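You operate a simulated robot arm through the tools that you are given. There is no shell and no other tool. Be economical: measure what you need, move in short steps, check, and stop when the job is done.

Carry out the task below with a simulated robot arm. There is one attempt and no reset: what you move stays moved.

Task
Push the key in the jig up to its stop, clamp it and brush a strip of glue along it.
Fine: knob to HOLD; glue from the pot; brush back in the cup, lid back on; the bar stays up. A coat counts when it lies all over at full strength: go over it till it gets no stronger.

Only the result counts: the job must be done as asked and must still hold three seconds after the hand-in. Knocking over, shifting, dropping, spilling or breaking anything else fails it. Lids that push on must go on centred and level and be pressed home; caps that screw on are set level and turned clockwise until they are tight.

Robot
A 6-joint arm with a two-finger parallel gripper, fixed in place. Base frame: the origin is at the foot of the arm, x ahead of it, y to its left, z up; the work surface is at about z = 0.78. Lengths are in m, angles in degrees, forces in N, time in s.
With the tool pointing down near the work surface it reaches from about 0.26 to 0.68 m from the base axis. Its first joint turns from -66.0 to 66.0 degrees. Payload 2.9 kg.
Tool frame: the origin (TCP) lies between the finger pads and is the grasp point; the fingertips stand 0.03 m ahead of it; z points along the fingers, y is the line along which they close. The gripper opens to 0.11 m. The fingers are 0.02 m wide and 0.01 m thick; the gripper's body (0.048 by 0.112 m) begins 0.055 m behind the TCP.
Orientation is that of the tool frame in the base frame, as a unit quaternion [w, x, y, z]. With the fingers straight down and closing along the base's y, the tool's x points along the base's -x, its y along +y and its z along -z.

Tools
- The arm moves only by the tool send_rows. Its argument "plan" is a list of rows, each a list of 3 entries, a list of its own where there are three numbers: the shift along the base's x, y, z in mm, then the turn, a rotation vector about the base's x, y, z in degrees, then the closure, from 0 (fully open) to 1 (shut). In form: [[[tx, ty, tz], [rx, ry, rz], jaw], ...]. A call has 1 to 12 rows; each row shifts and turns the commanded pose from where the row before left it. Rows are played at 5 a second. More than 0.05 m and 8.6 degrees between two rows, or a gripper value outside its range, and nothing of the call is played. A pose out of reach is approached as far as the arm can. The call stops where the force on the tool passes 40 N (or 10 N more than at its start, if that is more) or the arm is blocked; 0.2 s more then pass. The fingers move at their own pace (about 0.108 m/s each) and stop on an object; they squeeze with about 42 N. The grip force told is the motor's: it shows also when the fingers shut on nothing. Time passes only in rows, and 0.2 s behind the last, so rows that do not move let the fingers close. The reply holds the time, the measured pose of the TCP, the force on the tool along the base axes, the opening and the grip force, in the units named above and with some noise, with the torque about the TCP (base axes, N m) and any sound that the robot's microphone picked up.
- Cameras (640 x 400 px; columns grow to the right, rows downward): "scene" is fixed at [0.0837, 0.4328, 1.403]; the picture's right is [-0.73, -0.69, 0.00], its down [-0.25, 0.27, -0.93] and it looks along [0.64, -0.68, -0.37] (base axes); focal length 355 px, centre (320, 200). "wrist" rides on the gripper at [0.072, 0.017, -0.103] in the tool frame; the picture's right is [-0.23, 0.97, 0.00], its down [-0.76, -0.18, -0.62] and it looks along [-0.61, -0.14, 0.78] (tool axes); focal length 222 px, centre (320, 200). There is no depth. A picture from a camera that has moved, and an enlarged one, comes with that camera's place and axes in the base frame and with its lens.
- get_image(camera): a new picture of that camera. No time passes.
- enlarge(camera, box): a new picture of the part [left, top, right, bottom] of that camera's present view, enlarged. No time passes.
- close_job(): hands the job in; it is judged then, once.

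Work in short steps. Places have to be worked out from the pictures, the camera data and where the tool is seen: move nearer, look again, correct. Check each grasp and each placing, and mend what went wrong. You have 120 turns and 84 pictures in all, those below and enlarged ones among them. Open the gripper and draw the arm clear of the work before you hand the job in, unless the task says otherwise; then end with one line.

The tools are called after ">>>" as a command line: name --argument value ..., lists and objects as JSON in quotes. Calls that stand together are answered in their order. send_rows: Moves the arm, as the interface text tells. Its arguments: {"type":"object","properties":{"plan":{"type":"array"}},"required":["plan"]} The other tools are called the same way: get_image (camera) takes a picture; enlarge (camera, box) takes an enlarged picture of a part of a camera's view; close_job () hands the job in.

At the start:

```text
clock: 0.0
eef_pos: [0.3801, -0.1773, 1.231]
ee_rot: [0.0, -0.001, 1.0, 0.001]
wrist_force: [0.1, 0.2, 0.6]
moment: [0.0, -0.03, 0.0]
width: 0.1103
grasp_force: 0.0
```

scene: 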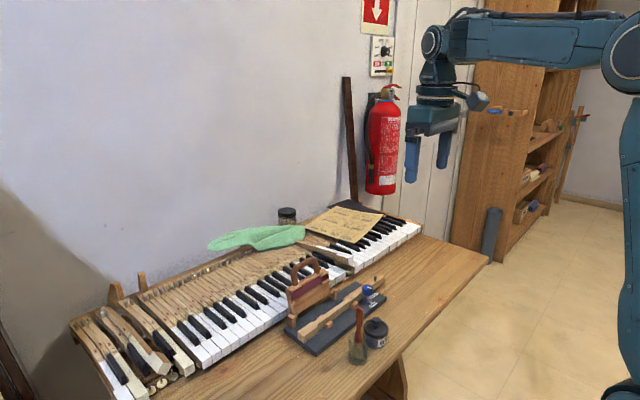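
wrist: 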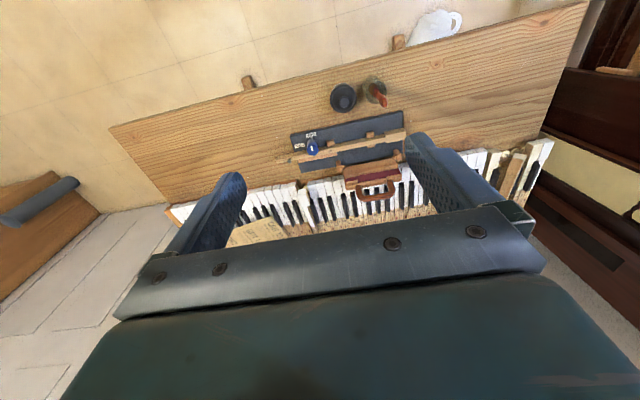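

I start with close-ups of the work area from both cameras.

>>> enlarge --camera "scene" --box '[260, 240, 420, 370]'

>>> enlarge --camera "wrist" --box '[260, 70, 440, 210]'

```text
3.08 times, centred on (340, 305) of scene
camera zoom: at [0.0837, 0.4328, 1.403], right [-0.73, -0.69, 0.0], down [-0.25, 0.27, -0.93], along [0.64, -0.68, -0.37], focal length 1093 px, centre (258, -123)
```

zoom: 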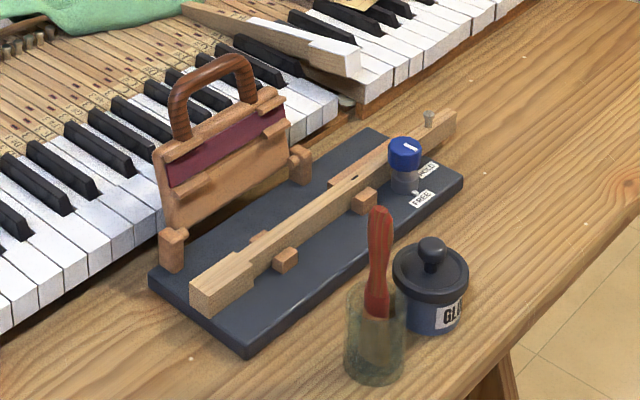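

```text
2.86 times, centred on (350, 140) of wrist
camera zoom: at [0.3082, -0.161, 1.3356], right [0.23, 0.97, 0.0], down [0.76, -0.18, 0.62], along [0.61, -0.14, -0.78], focal length 635 px, centre (234, 371)
```

zoom: 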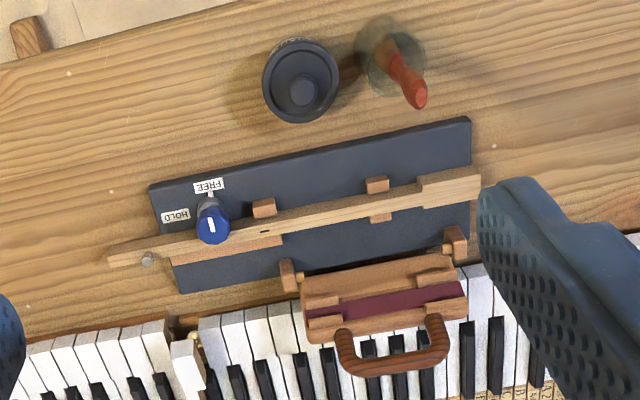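

The jig lies with its length along y, at about x 0.51–0.62 and y −0.285 to −0.01. I lower the wrist for a closer look.

>>> send_rows --plan '[[[0, 0, -50], [0, 0, 0], 0], [[0, 0, -50], [0, 0, 0], 0], [[0, 0, -50], [0, 0, 0], 0], [[0, 0, -40], [0, 0, 0], 0]]'

>>> get_image --camera "wrist"

>>> enlarge --camera "scene" --box '[330, 265, 400, 310]'

```text
clock: 1.0
eef_pos: [0.3812, -0.1789, 1.0421]
ee_rot: [0.0, 0.0, 1.0, -0.001]
wrist_force: [1.2, 0.4, -0.2]
moment: [0.01, -0.01, -0.02]
width: 0.1103
grasp_force: 0.2
```

```text
79 pictures are left
camera wrist: at [0.3077, -0.1605, 1.1456], right [0.23, 0.97, 0.0], down [0.76, -0.18, 0.62], along [0.61, -0.14, -0.78], focal length 222 px, centre (320, 200)
```

wrist: 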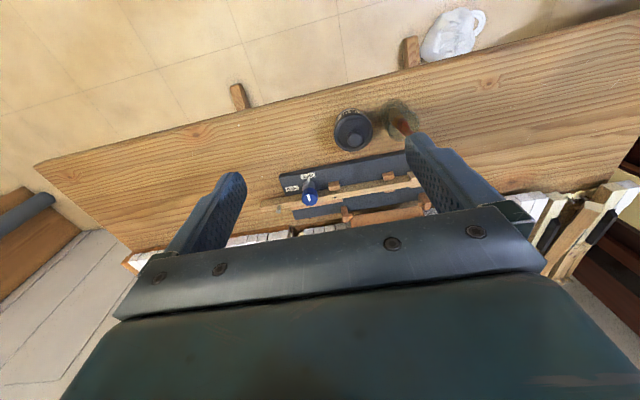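

```text
8.89 times, centred on (365, 288) of scene
camera zoom: at [0.0837, 0.4328, 1.403], right [-0.73, -0.69, 0.0], down [-0.25, 0.27, -0.93], along [0.64, -0.68, -0.37], focal length 3157 px, centre (-80, -578)
```

zoom: 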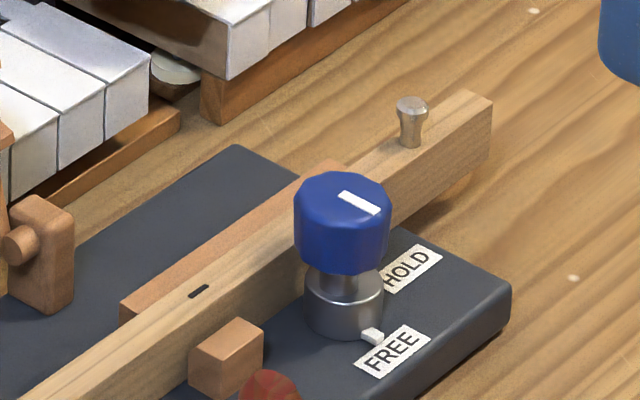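

I still need to find the stop, so I enlarge the key's head and the region around it.

>>> enlarge --camera "scene" --box '[282, 285, 372, 345]'

>>> enlarge --camera "wrist" --box '[250, 140, 450, 240]'

```text
6.67 times, centred on (327, 315) of scene
camera zoom: at [0.0837, 0.4328, 1.403], right [-0.73, -0.69, 0.0], down [-0.25, 0.27, -0.93], along [0.64, -0.68, -0.37], focal length 2368 px, centre (273, -567)
```

zoom: 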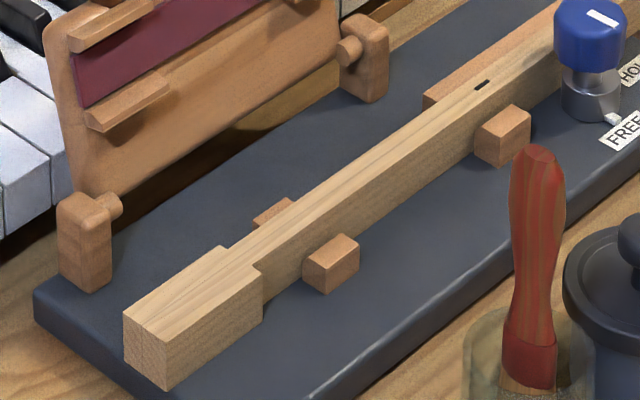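

```text
3.20 times, centred on (350, 190) of wrist
camera zoom: at [0.3077, -0.1605, 1.1456], right [0.23, 0.97, 0.0], down [0.76, -0.18, 0.62], along [0.61, -0.14, -0.78], focal length 711 px, centre (224, 232)
```

zoom: 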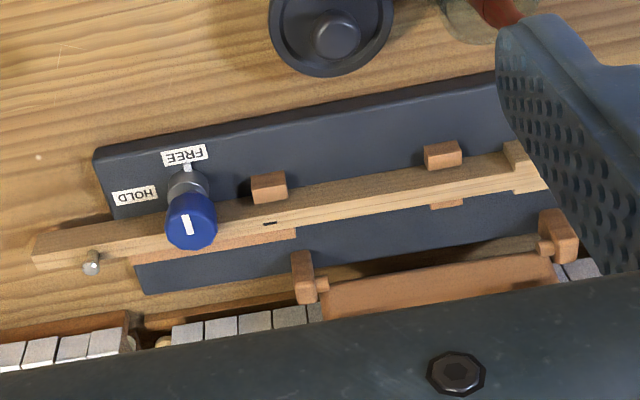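

The key's head has shoulders on both sides, and the pair of pegs beside the shaft is the stop. So the key is pushed towards −y until the shoulders meet the pegs. I close the fingers and go over to the free end of the head.

>>> send_rows --plan '[[[31, 38, 0], [0, 0, 0], 1], [[31, 38, 0], [0, 0, 0], 1], [[31, 38, 0], [0, 0, 0], 1], [[31, 38, 0], [0, 0, 0], 1], [[31, 38, 0], [0, 0, 0], 1], [[29, 33, 0], [0, 0, 0], 1], [[0, 0, -40], [0, 0, 0], 1], [[0, 0, -40], [0, 0, 0], 1], [[0, 0, -40], [0, 0, 0], 1], [[0, 0, -40], [0, 0, 0], 1]]'

>>> enlarge --camera "scene" --box '[240, 220, 400, 350]'

>>> get_image --camera "wrist"

```text
clock: 3.2
eef_pos: [0.5637, 0.047, 0.8808]
ee_rot: [0.0, 0.0, 1.0, 0.0]
wrist_force: [-0.1, -0.1, -0.4]
moment: [0.03, 0.01, -0.02]
width: 0.0
grasp_force: 37.9
```

```text
3.08 times, centred on (320, 285) of scene
camera zoom: at [0.0837, 0.4328, 1.403], right [-0.73, -0.69, 0.0], down [-0.25, 0.27, -0.93], along [0.64, -0.68, -0.37], focal length 1093 px, centre (320, -62)
```

zoom: 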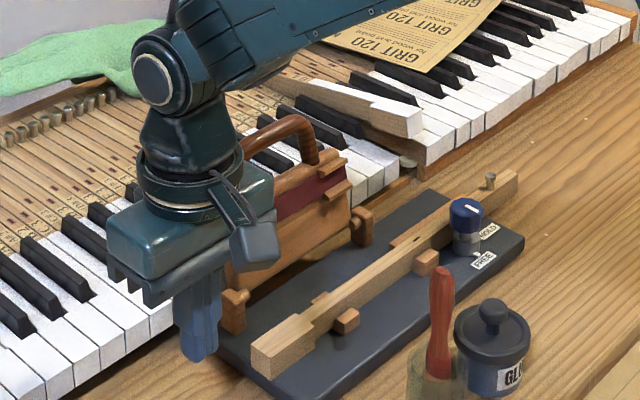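

```text
74 pictures are left
camera wrist: at [0.4919, 0.0638, 0.9852], right [0.23, 0.97, 0.0], down [0.76, -0.18, 0.62], along [0.61, -0.14, -0.78], focal length 222 px, centre (320, 200)
```

wrist: 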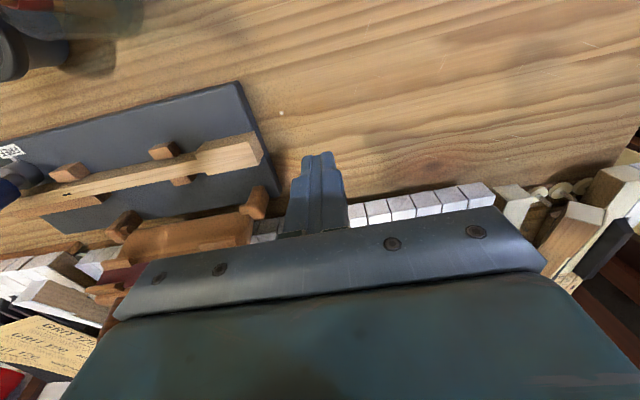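

The head end is near (0.562, −0.006), and the keyboard and post at x≈0.61 are clear. I go down to fingertip height 0.797 and start pushing along −y.

>>> send_rows --plan '[[[-1, 0, -27], [0, 0, 0], 1], [[0, 0, -27], [0, 0, 0], 1], [[0, -20, 0], [0, 0, 0], 1], [[0, -15, 0], [0, 0, 0], 1], [[0, -8, 0], [0, 0, 0], 1], [[0, -5, 0], [0, 0, 0], 1]]'

>>> get_image --camera "wrist"

```text
clock: 4.6
eef_pos: [0.5629, 0.0017, 0.8261]
ee_rot: [0.0, -0.004, 1.0, 0.002]
wrist_force: [-0.4, 16.1, -7.8]
moment: [0.53, -0.02, -0.12]
width: 0.0
grasp_force: 37.5
```

```text
73 pictures are left
camera wrist: at [0.4899, 0.0167, 0.9315], right [0.22, 0.98, 0.0], down [0.76, -0.17, 0.62], along [0.61, -0.13, -0.78], focal length 222 px, centre (320, 200)
```

wrist: 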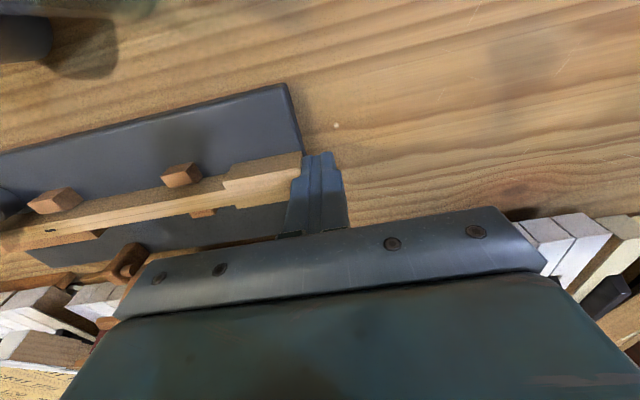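

Contact was made at 16 N with the fingertips low, and they may be on the board's edge. I back off, raise 6 mm and look closely before pushing.

>>> send_rows --plan '[[[0, 6, 0], [0, 0, 0], 1], [[0, 0, 6], [0, 0, 0], 1], [[0, 0, 0], [0, 0, 0], 1]]'

>>> enlarge --camera "scene" --box '[270, 280, 340, 350]'

>>> enlarge --camera "wrist" --box '[200, 70, 400, 250]'

```text
clock: 5.4
eef_pos: [0.5634, 0.0037, 0.8333]
ee_rot: [-0.001, 0.001, 1.0, 0.0]
wrist_force: [0.8, 0.7, -0.4]
moment: [-0.02, 0.02, 0.03]
width: 0.0
grasp_force: 37.7
```

```text
5.71 times, centred on (305, 315) of scene
camera zoom: at [0.0837, 0.4328, 1.403], right [-0.73, -0.69, 0.0], down [-0.25, 0.27, -0.93], along [0.64, -0.68, -0.37], focal length 2030 px, centre (406, -457)
```

zoom: 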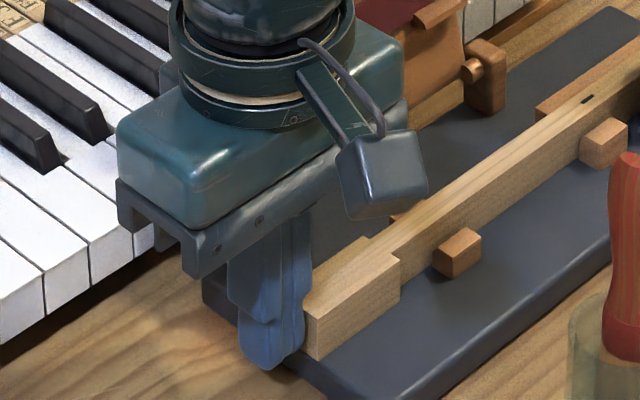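

```text
2.22 times, centred on (300, 160) of wrist
camera zoom: at [0.4904, 0.0205, 0.9376], right [0.23, 0.97, 0.0], down [0.76, -0.18, 0.62], along [0.61, -0.14, -0.78], focal length 494 px, centre (364, 289)
```

zoom: 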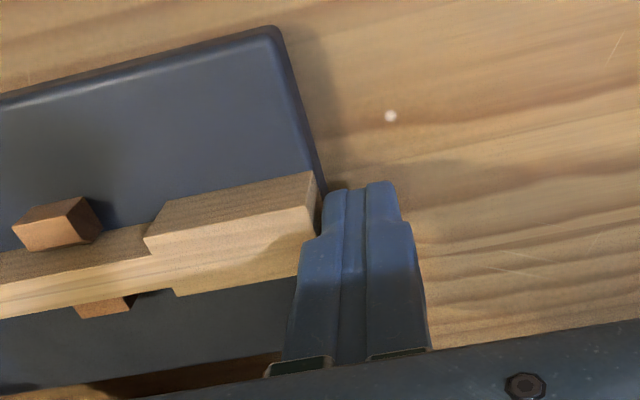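

Fingertips are now at z≈0.803, above the board top and below the key top. I push in small steps and watch the force.

>>> send_rows --plan '[[[0, -4, 0], [0, 0, 0], 1], [[0, -3, 0], [0, 0, 0], 1], [[0, -3, 0], [0, 0, 0], 1], [[0, -3, 0], [0, 0, 0], 1]]'

>>> enlarge --camera "wrist" --box '[200, 70, 400, 250]'

```text
clock: 6.4
eef_pos: [0.5636, -0.01, 0.8341]
ee_rot: [0.0, 0.001, 1.0, 0.001]
wrist_force: [-0.7, -0.1, 0.5]
moment: [-0.03, -0.02, 0.0]
width: 0.0001
grasp_force: 37.8
```

```text
2.22 times, centred on (300, 160) of wrist
camera zoom: at [0.491, 0.0071, 0.9381], right [0.23, 0.97, 0.0], down [0.76, -0.18, 0.62], along [0.61, -0.14, -0.78], focal length 494 px, centre (364, 289)
```

zoom: 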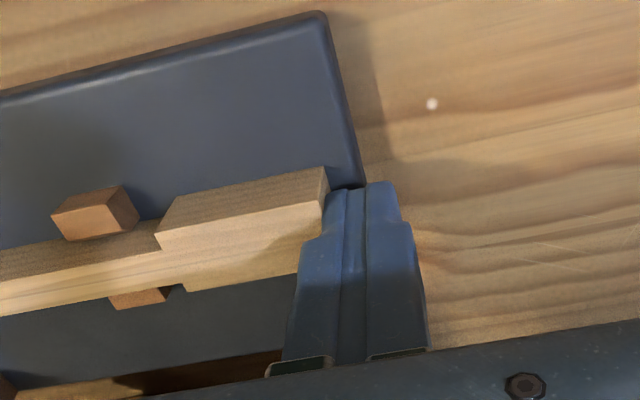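

The key slides easily, with about 8–10 mm still to go. I keep pushing in small steps until it meets the pegs.

>>> send_rows --plan '[[[0, -3, 0], [0, 0, 0], 1], [[0, -3, 0], [0, 0, 0], 1], [[0, -2, 0], [0, 0, 0], 1]]'

>>> enlarge --camera "wrist" --box '[200, 70, 400, 250]'

```text
clock: 7.2
eef_pos: [0.5646, -0.0187, 0.833]
ee_rot: [0.0, 0.001, 1.0, 0.0]
wrist_force: [0.6, -0.5, 0.5]
moment: [0.0, 0.0, -0.01]
width: 0.0001
grasp_force: 38.1
```

```text
2.22 times, centred on (300, 160) of wrist
camera zoom: at [0.4915, -0.001, 0.9381], right [0.23, 0.97, 0.0], down [0.76, -0.18, 0.62], along [0.61, -0.14, -0.78], focal length 494 px, centre (364, 289)
```

zoom: 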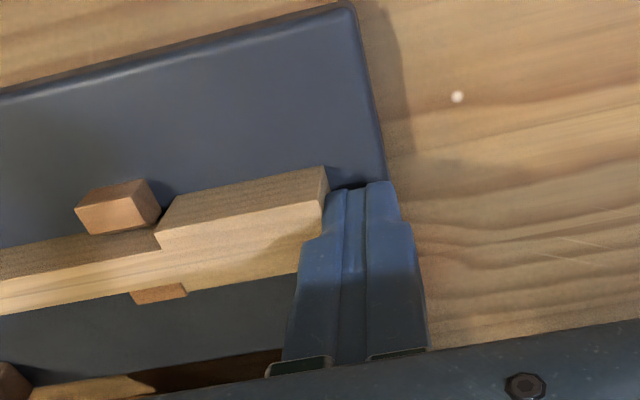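

The shoulders are almost at the pegs. I press on until a force shows.

>>> send_rows --plan '[[[0, -1, 0], [0, 0, 0], 1], [[0, -1, 0], [0, 0, 0], 1], [[0, -1, 0], [0, 0, 0], 1]]'

>>> enlarge --camera "wrist" --box '[200, 70, 400, 250]'

```text
clock: 8.0
eef_pos: [0.564, -0.0221, 0.8325]
ee_rot: [0.0, 0.0, 1.0, 0.0]
wrist_force: [0.0, 0.2, -1.1]
moment: [0.01, 0.01, 0.01]
width: 0.0001
grasp_force: 37.1
```

```text
2.22 times, centred on (300, 160) of wrist
camera zoom: at [0.4912, -0.0041, 0.9374], right [0.23, 0.97, 0.0], down [0.76, -0.18, 0.62], along [0.61, -0.14, -0.78], focal length 494 px, centre (364, 289)
```

zoom: 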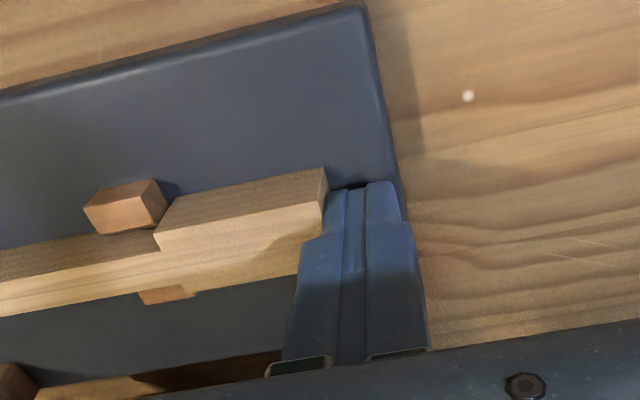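

The shoulder now looks to be touching, but no force shows yet. I press a few more single millimetres.

>>> send_rows --plan '[[[0, -1, 0], [0, 0, 0], 1], [[0, -1, 0], [0, 0, 0], 1]]'

```text
clock: 8.6
eef_pos: [0.5646, -0.023, 0.833]
ee_rot: [-0.001, 0.001, 1.0, 0.0]
wrist_force: [-0.4, 0.9, 0.5]
moment: [0.01, 0.0, 0.0]
width: 0.0
grasp_force: 38.0
```

>>> send_rows --plan '[[[0, -1, 0], [0, 0, 0], 1], [[0, -1, 0], [0, 0, 0], 1]]'

>>> enlarge --camera "wrist" --box '[200, 70, 400, 250]'

```text
clock: 9.2
eef_pos: [0.5642, -0.0248, 0.832]
ee_rot: [0.0, 0.0, 1.0, 0.0]
wrist_force: [-1.7, 1.0, 1.2]
moment: [0.07, 0.03, 0.0]
width: 0.0
grasp_force: 37.8
```

```text
2.22 times, centred on (300, 160) of wrist
camera zoom: at [0.4914, -0.0077, 0.9377], right [0.23, 0.97, 0.0], down [0.76, -0.18, 0.62], along [0.61, -0.14, -0.78], focal length 494 px, centre (364, 289)
```

zoom: 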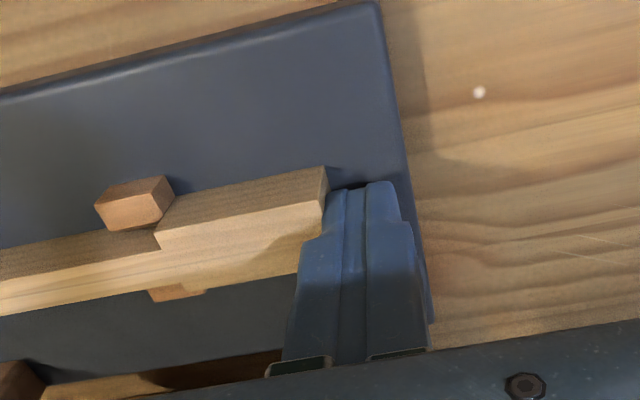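

>>> send_rows --plan '[[[0, -1, 0], [0, 0, 0], 1], [[0, -1, 0], [0, 0, 0], 1]]'

>>> enlarge --camera "scene" --box '[270, 270, 370, 350]'

```text
clock: 9.8
eef_pos: [0.5644, -0.0251, 0.8336]
ee_rot: [0.0, -0.002, 1.0, 0.001]
wrist_force: [0.9, 11.3, -1.4]
moment: [0.23, -0.01, -0.04]
width: 0.0001
grasp_force: 38.0
```

```text
5.00 times, centred on (320, 310) of scene
camera zoom: at [0.0837, 0.433, 1.4029], right [-0.73, -0.69, 0.0], down [-0.25, 0.27, -0.93], along [0.64, -0.68, -0.37], focal length 1776 px, centre (320, -350)
```

zoom: 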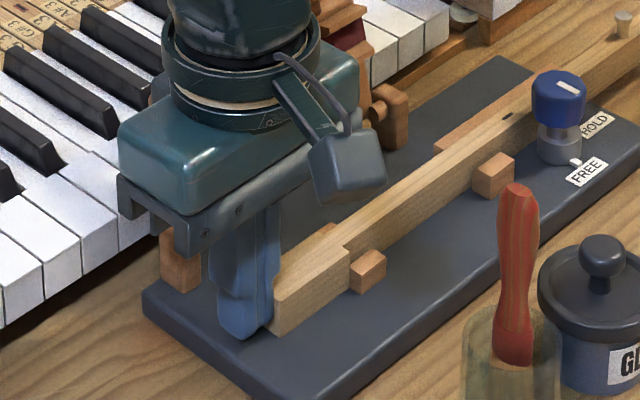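

At y≈−0.025 the resistance jumped to 11 N, so the shoulders are on the pegs, and the board has not moved. I retreat, rise and go to look at the knob with the fingers open.

>>> send_rows --plan '[[[0, 15, 0], [0, 0, 0], 1], [[0, 0, 45], [0, 0, 0], 1], [[0, 0, 45], [0, 0, 0], 1], [[0, 0, 45], [0, 0, 0], 0.6], [[-10, -45, 0], [0, 0, 0], 0.6], [[-10, -45, 0], [0, 0, 0], 0.6], [[-10, -45, 0], [0, 0, 0], 0.6], [[-10, -45, 0], [0, 0, 0], 0.5], [[0, -39, 0], [0, 0, 0], 0.5], [[0, 0, 0], [0, 0, 0], 0.5]]'

>>> enlarge --camera "wrist" --box '[220, 80, 420, 230]'

>>> enlarge --camera "scene" --box '[270, 250, 400, 350]'

```text
clock: 12.0
eef_pos: [0.5241, -0.233, 0.9696]
ee_rot: [0.0, 0.0, 1.0, 0.0]
wrist_force: [0.1, 0.8, -0.9]
moment: [-0.01, 0.0, -0.01]
width: 0.0549
grasp_force: 0.2
```

```text
2.67 times, centred on (320, 155) of wrist
camera zoom: at [0.4521, -0.2152, 1.075], right [0.23, 0.97, 0.0], down [0.76, -0.18, 0.62], along [0.61, -0.14, -0.78], focal length 592 px, centre (320, 320)
```

zoom: 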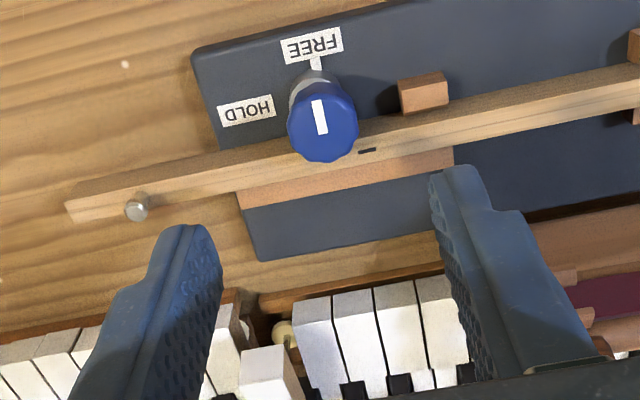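

```text
4.00 times, centred on (335, 300) of scene
camera zoom: at [0.0837, 0.4327, 1.403], right [-0.73, -0.69, 0.0], down [-0.25, 0.27, -0.93], along [0.64, -0.68, -0.37], focal length 1421 px, centre (260, -200)
```

zoom: 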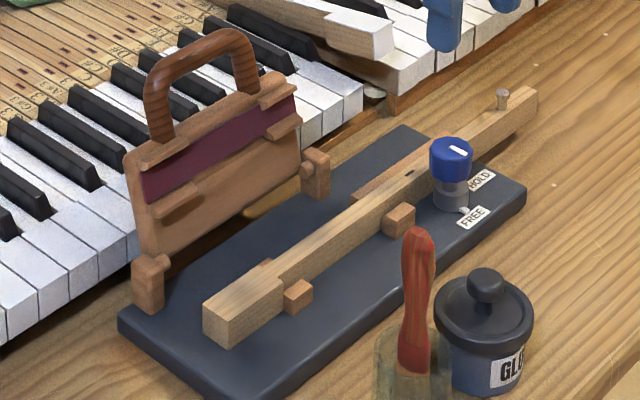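

The knob's centre is near (0.537, −0.234), with its top at about z 0.84. HOLD lies 90° counter-clockwise (from above) of FREE. I pre-turn the gripper −40°, line up above the knob and check.

>>> send_rows --plan '[[[13, -1, 0], [0, 0, -8], 0.5], [[0, 0, 0], [0, 0, -8], 0.5], [[0, 0, -20], [0, 0, -8], 0.5], [[0, 0, -20], [0, 0, -8], 0.5], [[0, 0, -25], [0, 0, -8], 0.5]]'

>>> get_image --camera "wrist"

>>> enlarge --camera "scene" --box '[330, 230, 420, 310]'

```text
clock: 13.2
eef_pos: [0.5382, -0.2324, 0.9032]
ee_rot: [0.0, 0.344, 0.939, -0.001]
wrist_force: [-0.5, 0.1, 0.5]
moment: [0.0, -0.01, -0.01]
width: 0.055
grasp_force: 0.1
```

```text
63 pictures are left
camera wrist: at [0.493, -0.1724, 1.008], right [0.8, 0.6, 0.0], down [0.47, -0.63, 0.62], along [0.37, -0.5, -0.78], focal length 222 px, centre (320, 200)
```

wrist: 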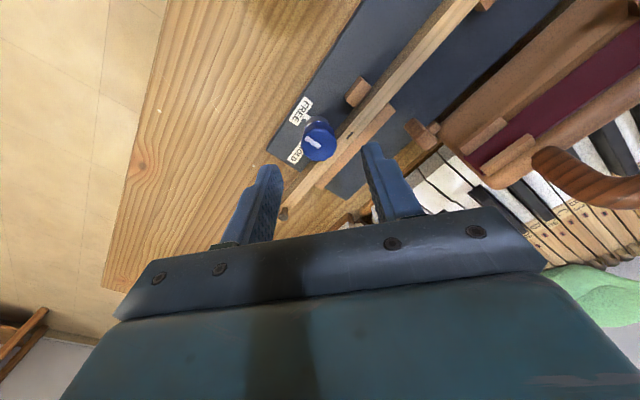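

```text
5.00 times, centred on (375, 270) of scene
camera zoom: at [0.0837, 0.4328, 1.403], right [-0.73, -0.69, 0.0], down [-0.25, 0.27, -0.93], along [0.64, -0.68, -0.37], focal length 1776 px, centre (45, -150)
```

zoom: 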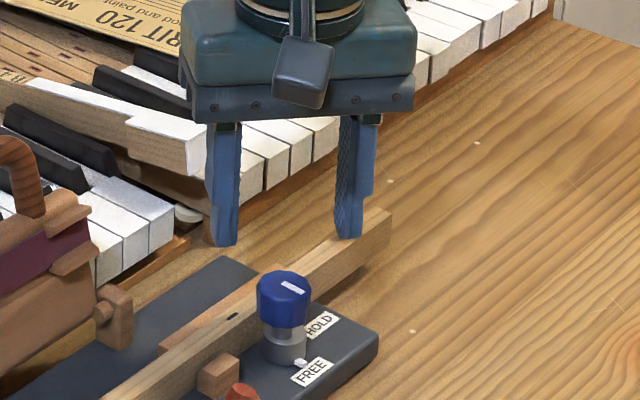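

The knob is well centred between the fingers, with an offset of about 2 mm. I descend so the tips reach z≈0.823 and close on it.

>>> send_rows --plan '[[[-2, 0, -25], [0, 0, 0], 0.5], [[0, 0, -25], [0, 0, 0], 0.5], [[0, 0, 0], [0, 0, 0], 0.85], [[0, 0, 0], [0, 0, 0], 0.85], [[0, 0, 0], [0, 0, 0], 0.85]]'

>>> enlarge --camera "scene" --box '[330, 240, 420, 310]'

```text
clock: 14.4
eef_pos: [0.5338, -0.2304, 0.8508]
ee_rot: [-0.002, 0.343, 0.939, -0.001]
wrist_force: [-7.5, -6.8, -0.5]
moment: [-0.19, -0.11, -0.06]
width: 0.0278
grasp_force: 42.1
```

```text
5.71 times, centred on (375, 275) of scene
camera zoom: at [0.0836, 0.4326, 1.4031], right [-0.73, -0.69, 0.0], down [-0.25, 0.27, -0.93], along [0.64, -0.68, -0.37], focal length 2030 px, centre (6, -229)
```

zoom: 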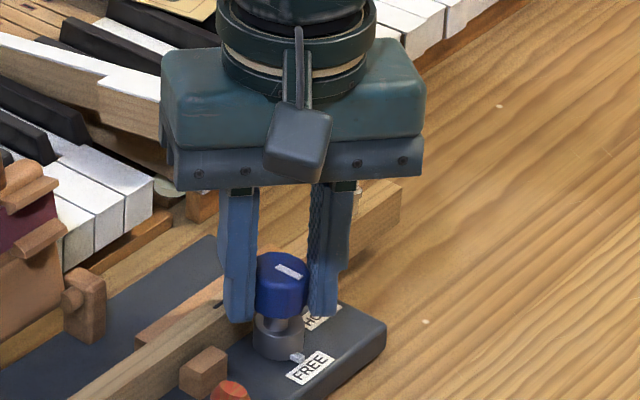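

The grip is on the knob (27.8 mm). I ease the side load by about 1.5 mm and turn it counter-clockwise in steps.

>>> send_rows --plan '[[[-1, -1.2, 0], [0, 0, 0], 0.85], [[0, 0, 0], [0, 0, 8], 0.85], [[0, 0, 0], [0, 0, 8], 0.85], [[0, 0, 0], [0, 0, 8], 0.85], [[0, 0, 0], [0, 0, 8], 0.85], [[0, 0, 0], [0, 0, 8], 0.85]]'

>>> enlarge --camera "scene" --box '[330, 240, 420, 310]'

```text
clock: 15.8
eef_pos: [0.5336, -0.2346, 0.8526]
ee_rot: [0.0, -0.001, 1.0, 0.001]
wrist_force: [0.4, -7.3, 0.5]
moment: [-0.11, 1.17, -0.06]
width: 0.0276
grasp_force: 41.9
```

```text
5.71 times, centred on (375, 275) of scene
camera zoom: at [0.084, 0.4325, 1.4031], right [-0.73, -0.69, 0.0], down [-0.25, 0.27, -0.93], along [0.64, -0.68, -0.37], focal length 2030 px, centre (6, -229)
```

zoom: 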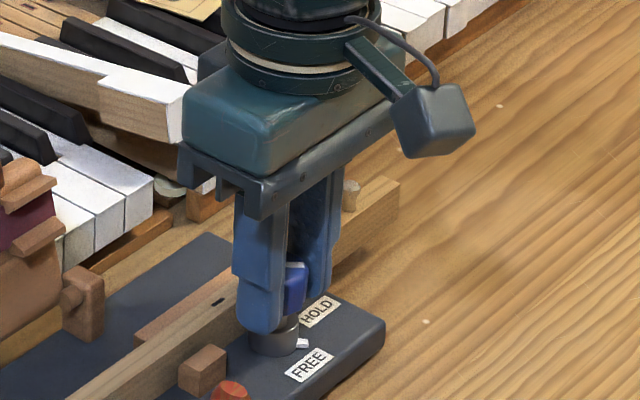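

The pointer has moved about halfway with the gripper. I continue turning.

>>> send_rows --plan '[[[0, -0.7, 0], [0, 0, 8], 0.85], [[0, 0, 0], [0, 0, 8], 0.85], [[0, 0, 0], [0, 0, 8], 0.85], [[0, 0, 0], [0, 0, 8], 0.85], [[0, 0, 0], [0, 0, 8], 0.85]]'

>>> enlarge --camera "scene" --box '[330, 240, 420, 310]'

```text
clock: 17.0
eef_pos: [0.5338, -0.235, 0.8519]
ee_rot: [0.0, -0.343, 0.939, -0.001]
wrist_force: [-2.4, -7.9, -0.3]
moment: [0.08, 0.06, -0.03]
width: 0.028
grasp_force: 42.0
```

```text
5.71 times, centred on (375, 275) of scene
camera zoom: at [0.0839, 0.4325, 1.4031], right [-0.73, -0.69, 0.0], down [-0.25, 0.27, -0.93], along [0.64, -0.68, -0.37], focal length 2030 px, centre (6, -229)
```

zoom: 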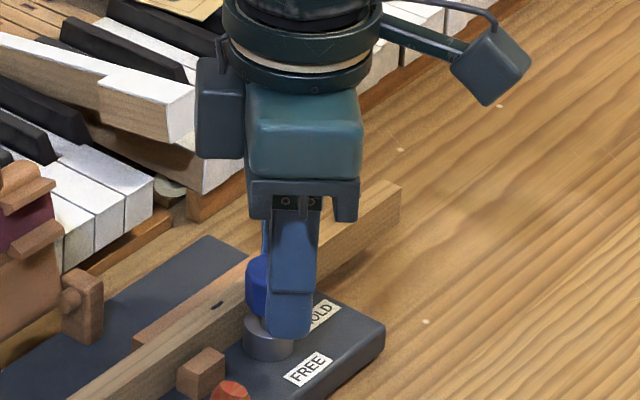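

80° has been turned. I turn 10° more while watching the torque.

>>> send_rows --plan '[[[0, 0, 0], [0, 0, 5], 0.85], [[0, 0, 0], [0, 0, 5], 0.85], [[0, 0, 0], [0, 0, 0], 0.85]]'

```text
clock: 17.8
eef_pos: [0.5334, -0.2336, 0.8528]
ee_rot: [0.001, -0.423, 0.906, 0.0]
wrist_force: [-0.5, -4.6, 0.6]
moment: [-0.06, -0.06, -0.46]
width: 0.0278
grasp_force: 41.6
```

A torque of −0.46 N·m appears, which may be the end stop or the clamp biting. I release and look at the pointer.

>>> send_rows --plan '[[[0, 0, 0], [0, 0, 2], 0.85], [[0, 0, 0], [0, 0, 0], 0.85], [[0, 0, 0], [0, 0, 0], 0.5], [[0, 0, 0], [0, 0, 0], 0.5], [[0, 0, 40], [0, 0, 0], 0.5], [[0, 0, 40], [0, 0, 0], 0.5]]'

>>> enlarge --camera "wrist" --box '[220, 60, 420, 210]'

>>> enlarge --camera "scene" --box '[330, 240, 420, 310]'

```text
clock: 19.2
eef_pos: [0.5327, -0.2353, 0.933]
ee_rot: [0.0, -0.438, 0.899, -0.001]
wrist_force: [0.2, 0.1, 0.4]
moment: [0.03, 0.0, 0.0]
width: 0.0553
grasp_force: 0.0
```

```text
2.67 times, centred on (320, 135) of wrist
camera zoom: at [0.475, -0.2819, 1.0381], right [-0.63, 0.78, 0.0], down [0.61, 0.49, 0.62], along [0.48, 0.39, -0.78], focal length 592 px, centre (320, 373)
```

zoom: 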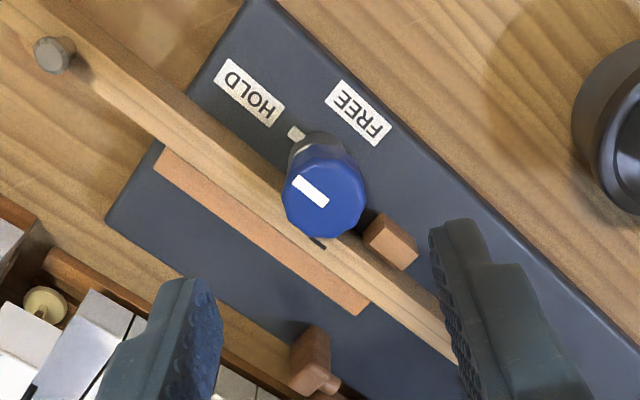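

```text
5.71 times, centred on (375, 275) of scene
camera zoom: at [0.0837, 0.4328, 1.403], right [-0.73, -0.69, 0.0], down [-0.25, 0.27, -0.93], along [0.64, -0.68, -0.37], focal length 2030 px, centre (6, -229)
```

zoom: 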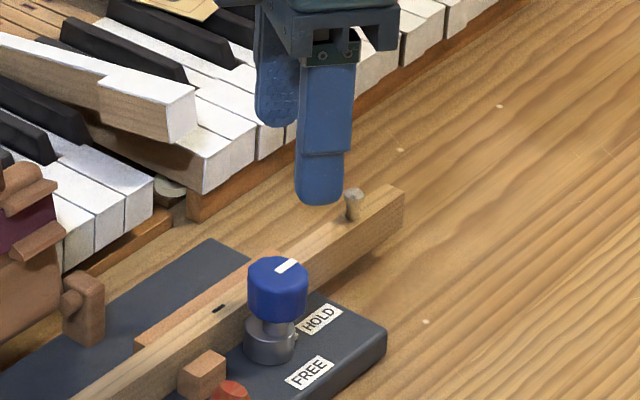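

The pointer now points exactly at HOLD. Next is the glue pot. I turn the gripper to +90° and hover back from it to see the pot and brush.

>>> send_rows --plan '[[[-22, 0, 10], [0, 0, 8], 0.3], [[-22, 0, 20], [0, 0, 8], 0.3], [[-22, 0, 20], [0, 0, 8], 0.3], [[-22, 0, 0], [0, 0, 8], 0.3], [[0, -10, 0], [0, 0, 6], 0.3]]'

>>> get_image --camera "wrist"

>>> enlarge --camera "scene" --box '[330, 290, 410, 370]'

```text
clock: 20.4
eef_pos: [0.4456, -0.2429, 0.9816]
ee_rot: [0.0, 0.708, -0.706, 0.0]
wrist_force: [0.1, -0.8, 0.6]
moment: [0.0, 0.0, 0.0]
width: 0.0769
grasp_force: 0.1
```

```text
56 pictures are left
camera wrist: at [0.4284, -0.3168, 1.0864], right [-0.97, 0.23, 0.0], down [0.18, 0.76, 0.62], along [0.14, 0.61, -0.78], focal length 222 px, centre (320, 200)
```

wrist: 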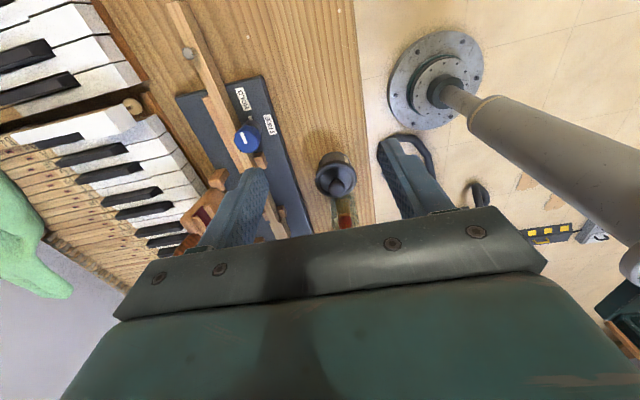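

```text
5.00 times, centred on (370, 330) of scene
camera zoom: at [0.0837, 0.4328, 1.403], right [-0.73, -0.69, 0.0], down [-0.25, 0.27, -0.93], along [0.64, -0.68, -0.37], focal length 1776 px, centre (70, -450)
```

zoom: 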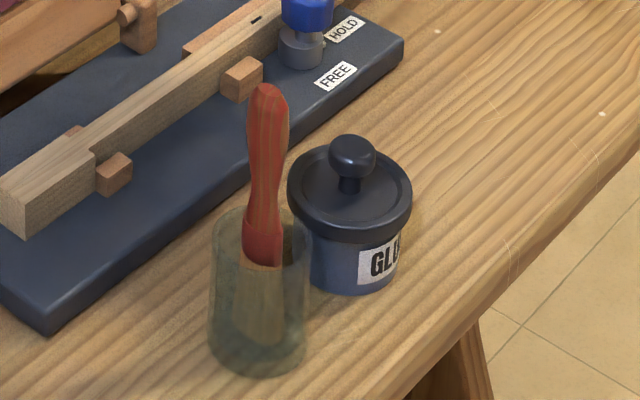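

I enlarge the pot in the wrist view to locate its lid knob.

>>> enlarge --camera "wrist" --box '[290, 130, 390, 230]'

```text
4.00 times, centred on (340, 180) of wrist
camera zoom: at [0.4284, -0.3168, 1.0864], right [-0.97, 0.23, 0.0], down [0.18, 0.76, 0.62], along [0.14, 0.61, -0.78], focal length 888 px, centre (240, 280)
```

zoom: 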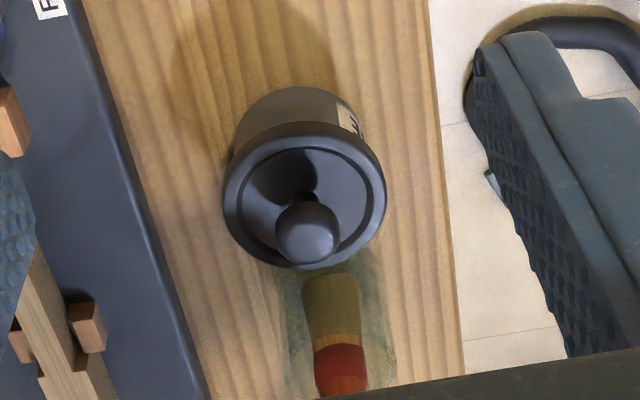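

The lid's knob is at about (0.4455, −0.1425, 0.842) and is roughly 22 mm across. The brush handle top is at about (0.445, −0.073, 0.918), which leaves it clear. I move over the pot and down.

>>> send_rows --plan '[[[0, 35, 0], [0, 0, 0], 0.5], [[0, 35, 0], [0, 0, 0], 0.5], [[0, 30, 0], [0, 0, 0], 0.5], [[0, 0, -35], [0, 0, 0], 0.5], [[0, 0, -35], [0, 0, 0], 0.5], [[0, 0, -20], [0, 0, 0], 0.5]]'

>>> get_image --camera "wrist"

>>> enlarge --camera "scene" --box '[330, 270, 430, 370]'

```text
clock: 21.8
eef_pos: [0.4453, -0.1429, 0.8924]
ee_rot: [0.0, -0.707, 0.707, -0.001]
wrist_force: [0.6, 0.5, 0.7]
moment: [-0.02, 0.03, 0.01]
width: 0.0549
grasp_force: 0.0
```

```text
53 pictures are left
camera wrist: at [0.4285, -0.2163, 0.9963], right [-0.97, 0.23, 0.0], down [0.18, 0.76, 0.62], along [0.14, 0.61, -0.78], focal length 222 px, centre (320, 200)
```

wrist: 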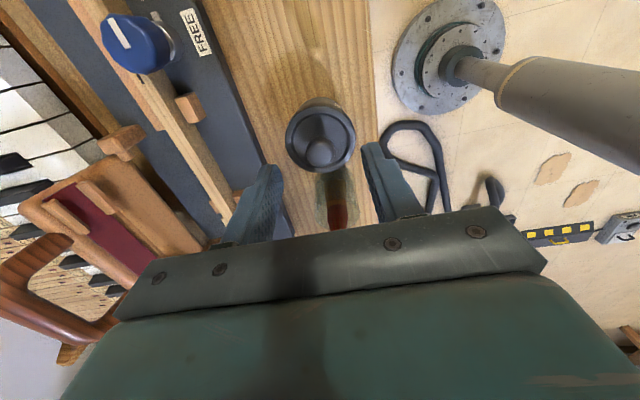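

```text
4.00 times, centred on (380, 320) of scene
camera zoom: at [0.0837, 0.4328, 1.403], right [-0.73, -0.69, 0.0], down [-0.25, 0.27, -0.93], along [0.64, -0.68, -0.37], focal length 1421 px, centre (80, -280)
```

zoom: 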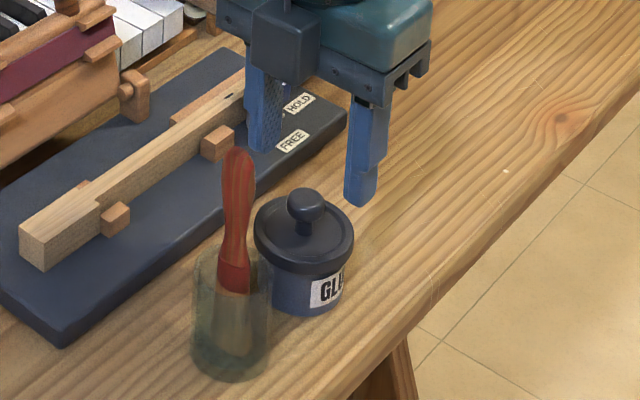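

Alignment is within 2 mm. I lower until the tips are at z≈0.834 and close on the lid knob.

>>> send_rows --plan '[[[0, 1, -15], [0, 0, 0], 0.5], [[0, 0, -13], [0, 0, 0], 0.5], [[0, 0, 0], [0, 0, 0], 0.9], [[0, 0, 0], [0, 0, 0], 0.9], [[0, 0, 0], [0, 0, 0], 0.9]]'

>>> enlarge --camera "scene" --box '[330, 270, 430, 370]'

```text
clock: 23.0
eef_pos: [0.4459, -0.1431, 0.865]
ee_rot: [0.0, 0.707, -0.707, -0.001]
wrist_force: [0.5, 0.8, 0.1]
moment: [0.01, 0.0, 0.0]
width: 0.0164
grasp_force: 42.2
heard: snap
```

```text
4.00 times, centred on (380, 320) of scene
camera zoom: at [0.0837, 0.4328, 1.403], right [-0.73, -0.69, 0.0], down [-0.25, 0.27, -0.93], along [0.64, -0.68, -0.37], focal length 1421 px, centre (80, -280)
```

zoom: 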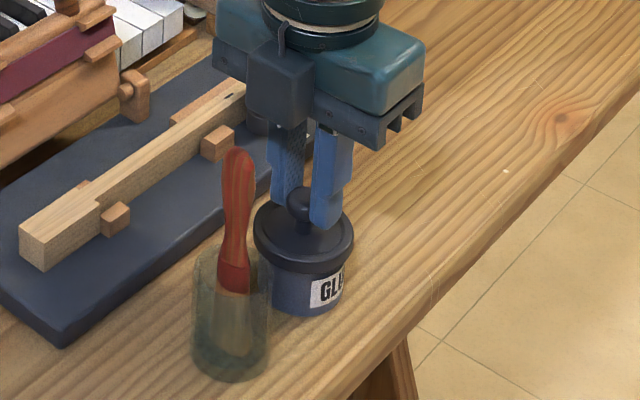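

Closed at 16 mm with a snap heard, so the push-on lid has perhaps come loose. I lift gently and check the force.

>>> send_rows --plan '[[[0, 0, 3], [0, 0, 0], 0.9], [[0, 0, 4], [0, 0, 0], 0.9], [[0, 0, 5], [0, 0, 0], 0.9]]'

>>> enlarge --camera "scene" --box '[330, 270, 430, 370]'

```text
clock: 23.8
eef_pos: [0.4458, -0.1437, 0.8747]
ee_rot: [0.0, 0.707, -0.707, 0.0]
wrist_force: [0.8, -0.3, -0.3]
moment: [0.02, 0.02, 0.0]
width: 0.0162
grasp_force: 42.1
```

```text
4.00 times, centred on (380, 320) of scene
camera zoom: at [0.0837, 0.4328, 1.403], right [-0.73, -0.69, 0.0], down [-0.25, 0.27, -0.93], along [0.64, -0.68, -0.37], focal length 1421 px, centre (80, -280)
```

zoom: 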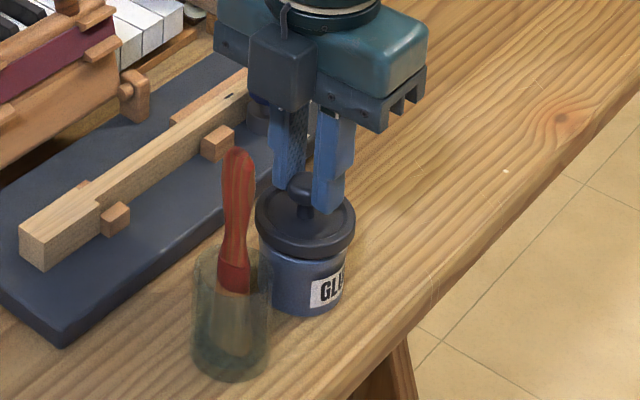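

The lid comes up freely and the pot stays put. I carry it to a clear spot on the table near (0.455, −0.24).

>>> send_rows --plan '[[[0, 0, 25], [0, 0, 0], 0.9], [[0, 0, 20], [0, 0, 0], 0.9], [[3, -35, 0], [0, 0, 0], 0.9], [[3, -35, 0], [0, 0, 0], 0.9], [[3, -27, 0], [0, 0, 0], 0.9], [[0, 0, -30], [0, 0, 0], 0.9], [[0, 0, -30], [0, 0, 0], 0.9]]'

>>> enlarge --camera "scene" --box '[330, 250, 450, 370]'

```text
clock: 25.4
eef_pos: [0.4555, -0.2407, 0.8608]
ee_rot: [0.001, 0.708, -0.706, -0.001]
wrist_force: [0.0, 0.6, -0.8]
moment: [0.0, -0.01, 0.0]
width: 0.0179
grasp_force: 41.6
```

```text
3.33 times, centred on (390, 310) of scene
camera zoom: at [0.0837, 0.4327, 1.403], right [-0.73, -0.69, 0.0], down [-0.25, 0.27, -0.93], along [0.64, -0.68, -0.37], focal length 1184 px, centre (87, -167)
```

zoom: 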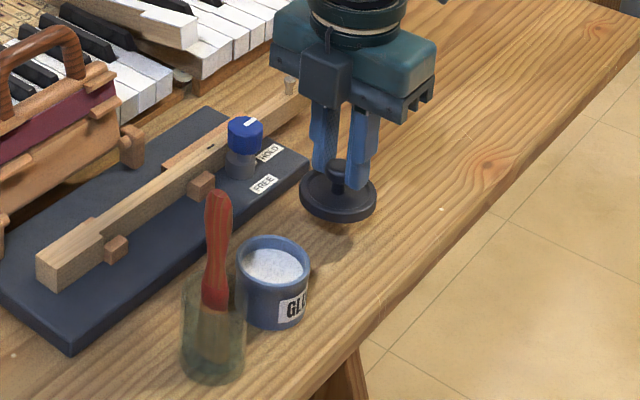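

The pot is open, full of white glue. I lower the lid to the table in small steps.

>>> send_rows --plan '[[[0, 0, -8], [0, 0, 0], 0.9], [[0, 0, -6], [0, 0, 0], 0.9], [[0, 0, -4], [0, 0, 0], 0.9]]'

>>> enlarge --camera "scene" --box '[390, 270, 450, 320]'

```text
clock: 26.2
eef_pos: [0.4547, -0.2411, 0.8442]
ee_rot: [0.001, 0.707, -0.707, 0.0]
wrist_force: [-0.6, 0.0, 0.2]
moment: [-0.01, 0.0, -0.03]
width: 0.0178
grasp_force: 42.0
```

```text
8.00 times, centred on (420, 295) of scene
camera zoom: at [0.0837, 0.4328, 1.403], right [-0.73, -0.69, 0.0], down [-0.25, 0.27, -0.93], along [0.64, -0.68, -0.37], focal length 2842 px, centre (-480, -560)
```

zoom: 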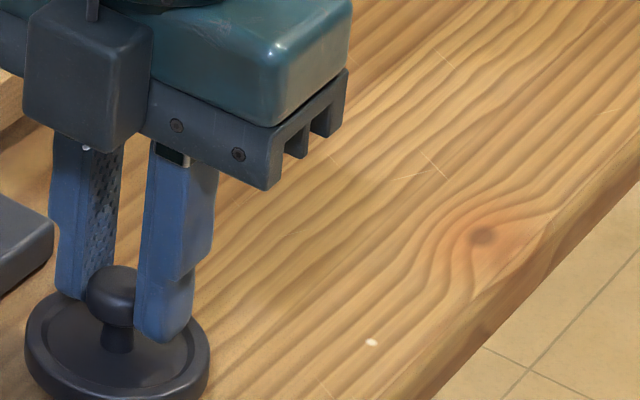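

>>> send_rows --plan '[[[0, 0, -3], [0, 0, 0], 0.9], [[0, 0, -2], [0, 0, 0], 0.9], [[0, 0, -2], [0, 0, 0], 0.9], [[0, 0, -2], [0, 0, 0], 0.9]]'

```text
clock: 27.2
eef_pos: [0.4549, -0.2392, 0.8354]
ee_rot: [-0.001, -0.707, 0.707, 0.0]
wrist_force: [-0.3, 0.5, -0.1]
moment: [-0.03, 0.03, 0.0]
width: 0.018
grasp_force: 42.2
```

No contact yet, so I continue in 2 mm steps.

>>> send_rows --plan '[[[0, 0, -2], [0, 0, 0], 0.9], [[0, 0, -2], [0, 0, 0], 0.9]]'

>>> enlarge --camera "scene" --box '[380, 280, 430, 330]'

```text
clock: 27.8
eef_pos: [0.4544, -0.2395, 0.8315]
ee_rot: [0.0, -0.707, 0.708, 0.0]
wrist_force: [-0.1, 0.9, 0.2]
moment: [-0.02, 0.04, 0.01]
width: 0.0179
grasp_force: 42.0
```

```text
8.00 times, centred on (405, 305) of scene
camera zoom: at [0.0837, 0.4328, 1.403], right [-0.73, -0.69, 0.0], down [-0.25, 0.27, -0.93], along [0.64, -0.68, -0.37], focal length 2842 px, centre (-360, -640)
```

zoom: 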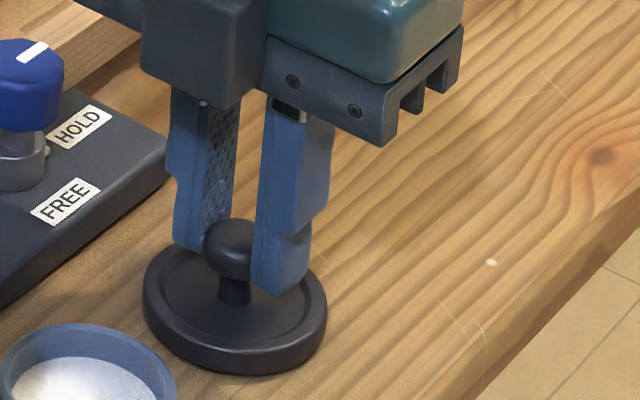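

>>> send_rows --plan '[[[0, 0, -1.5], [0, 0, 0], 0.9], [[0, 0, -1], [0, 0, 0], 0.9], [[0, 0, -1], [0, 0, 0], 0.9]]'

```text
clock: 28.6
eef_pos: [0.4545, -0.2403, 0.8291]
ee_rot: [-0.001, 0.707, -0.707, 0.0]
wrist_force: [-6.1, 2.7, 15.6]
moment: [0.13, -0.05, 0.09]
width: 0.0187
grasp_force: 42.3
```

The lid touches the table at TCP z≈0.829. I release it and rise.

>>> send_rows --plan '[[[0, 0, 1], [0, 0, 0], 0.9], [[0, 0, 0], [0, 0, 0], 0.6], [[0, 0, 0], [0, 0, 0], 0.6], [[0, 0, 40], [0, 0, 0], 0.6], [[0, 0, 50], [0, 0, 0], 0.6], [[0, 0, 50], [0, 0, 0], 0.4]]'

>>> get_image --camera "scene"

>>> enlarge --camera "wrist" --box '[260, 100, 400, 230]'

```text
clock: 30.0
eef_pos: [0.4528, -0.2455, 0.9666]
ee_rot: [0.001, 0.707, -0.707, 0.0]
wrist_force: [0.2, 0.4, -0.5]
moment: [0.03, -0.01, -0.02]
width: 0.0661
grasp_force: 0.0
```

```text
46 pictures are left
```

scene: 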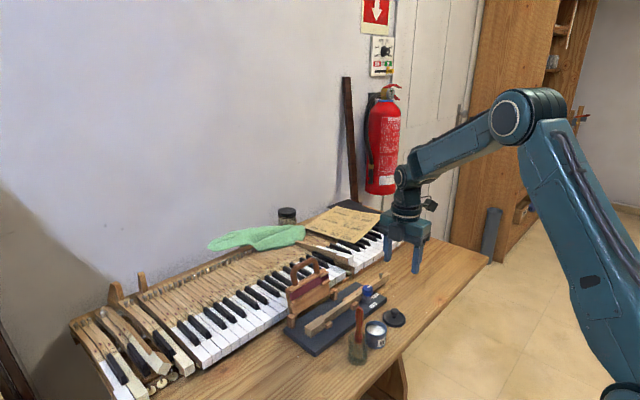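

```text
3.08 times, centred on (330, 165) of wrist
camera zoom: at [0.4358, -0.3164, 1.0721], right [-0.97, 0.23, 0.0], down [0.18, 0.76, 0.62], along [0.14, 0.61, -0.78], focal length 684 px, centre (289, 308)
```

zoom: 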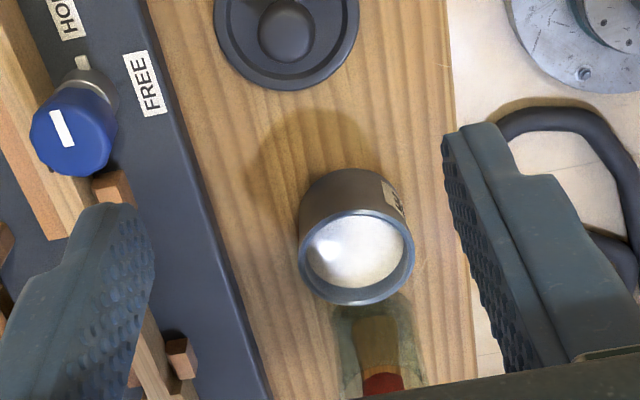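

The pot is open and the lid rests safely. Next is the brush: I rotate back to 0° so the fingers close along y, and view the cup from the base side.

>>> send_rows --plan '[[[-9, 0, 30], [0, 0, -7.5], 0.5], [[-9, 15, 5], [0, 0, -7.5], 0.5], [[-9, 15, 0], [0, 0, -7.5], 0.5], [[-9, 15, 0], [0, 0, -7.5], 0.5], [[-9, 15, 0], [0, 0, -7.5], 0.5], [[-9, 15, 0], [0, 0, -7.5], 0.5], [[-9, 15, 0], [0, 0, -7.5], 0.5], [[-9, 15, 0], [0, 0, -7.5], 0.5], [[-9, 15, 0], [0, 0, -7.5], 0.5], [[-9, 15, 0], [0, 0, -7.5], 0.5], [[-9, 15, 0], [0, 0, -7.5], 0.5], [[-9, 15, 0], [0, 0, -7.5], 0.5]]'

>>> get_image --camera "wrist"

>>> enlarge --camera "scene" --box '[330, 295, 400, 370]'

```text
clock: 32.6
eef_pos: [0.3468, -0.0745, 1.004]
ee_rot: [0.001, 0.0, 1.0, 0.0]
wrist_force: [0.2, -0.3, -0.2]
moment: [0.0, 0.0, -0.01]
width: 0.0551
grasp_force: 0.1
```

```text
44 pictures are left
camera wrist: at [0.2744, -0.0573, 1.1086], right [0.23, 0.97, 0.0], down [0.76, -0.18, 0.62], along [0.61, -0.14, -0.78], focal length 222 px, centre (320, 200)
```

wrist: 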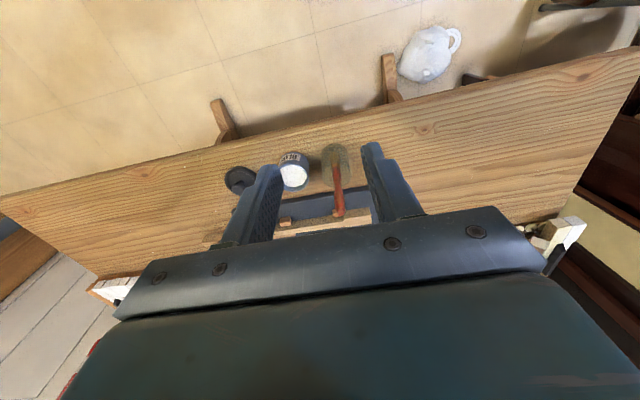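

```text
5.33 times, centred on (365, 332) of scene
camera zoom: at [0.0837, 0.4328, 1.403], right [-0.73, -0.69, 0.0], down [-0.25, 0.27, -0.93], along [0.64, -0.68, -0.37], focal length 1894 px, centre (80, -507)
```

zoom: 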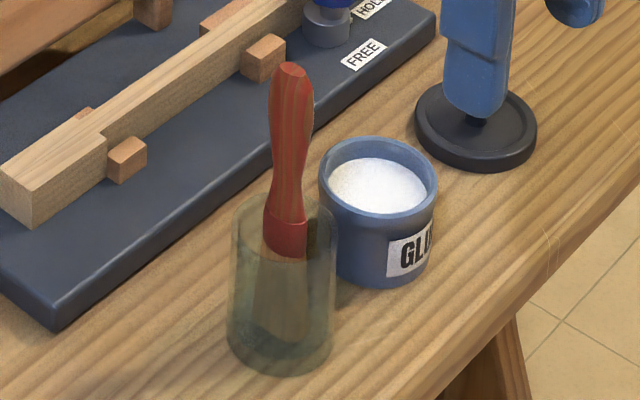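

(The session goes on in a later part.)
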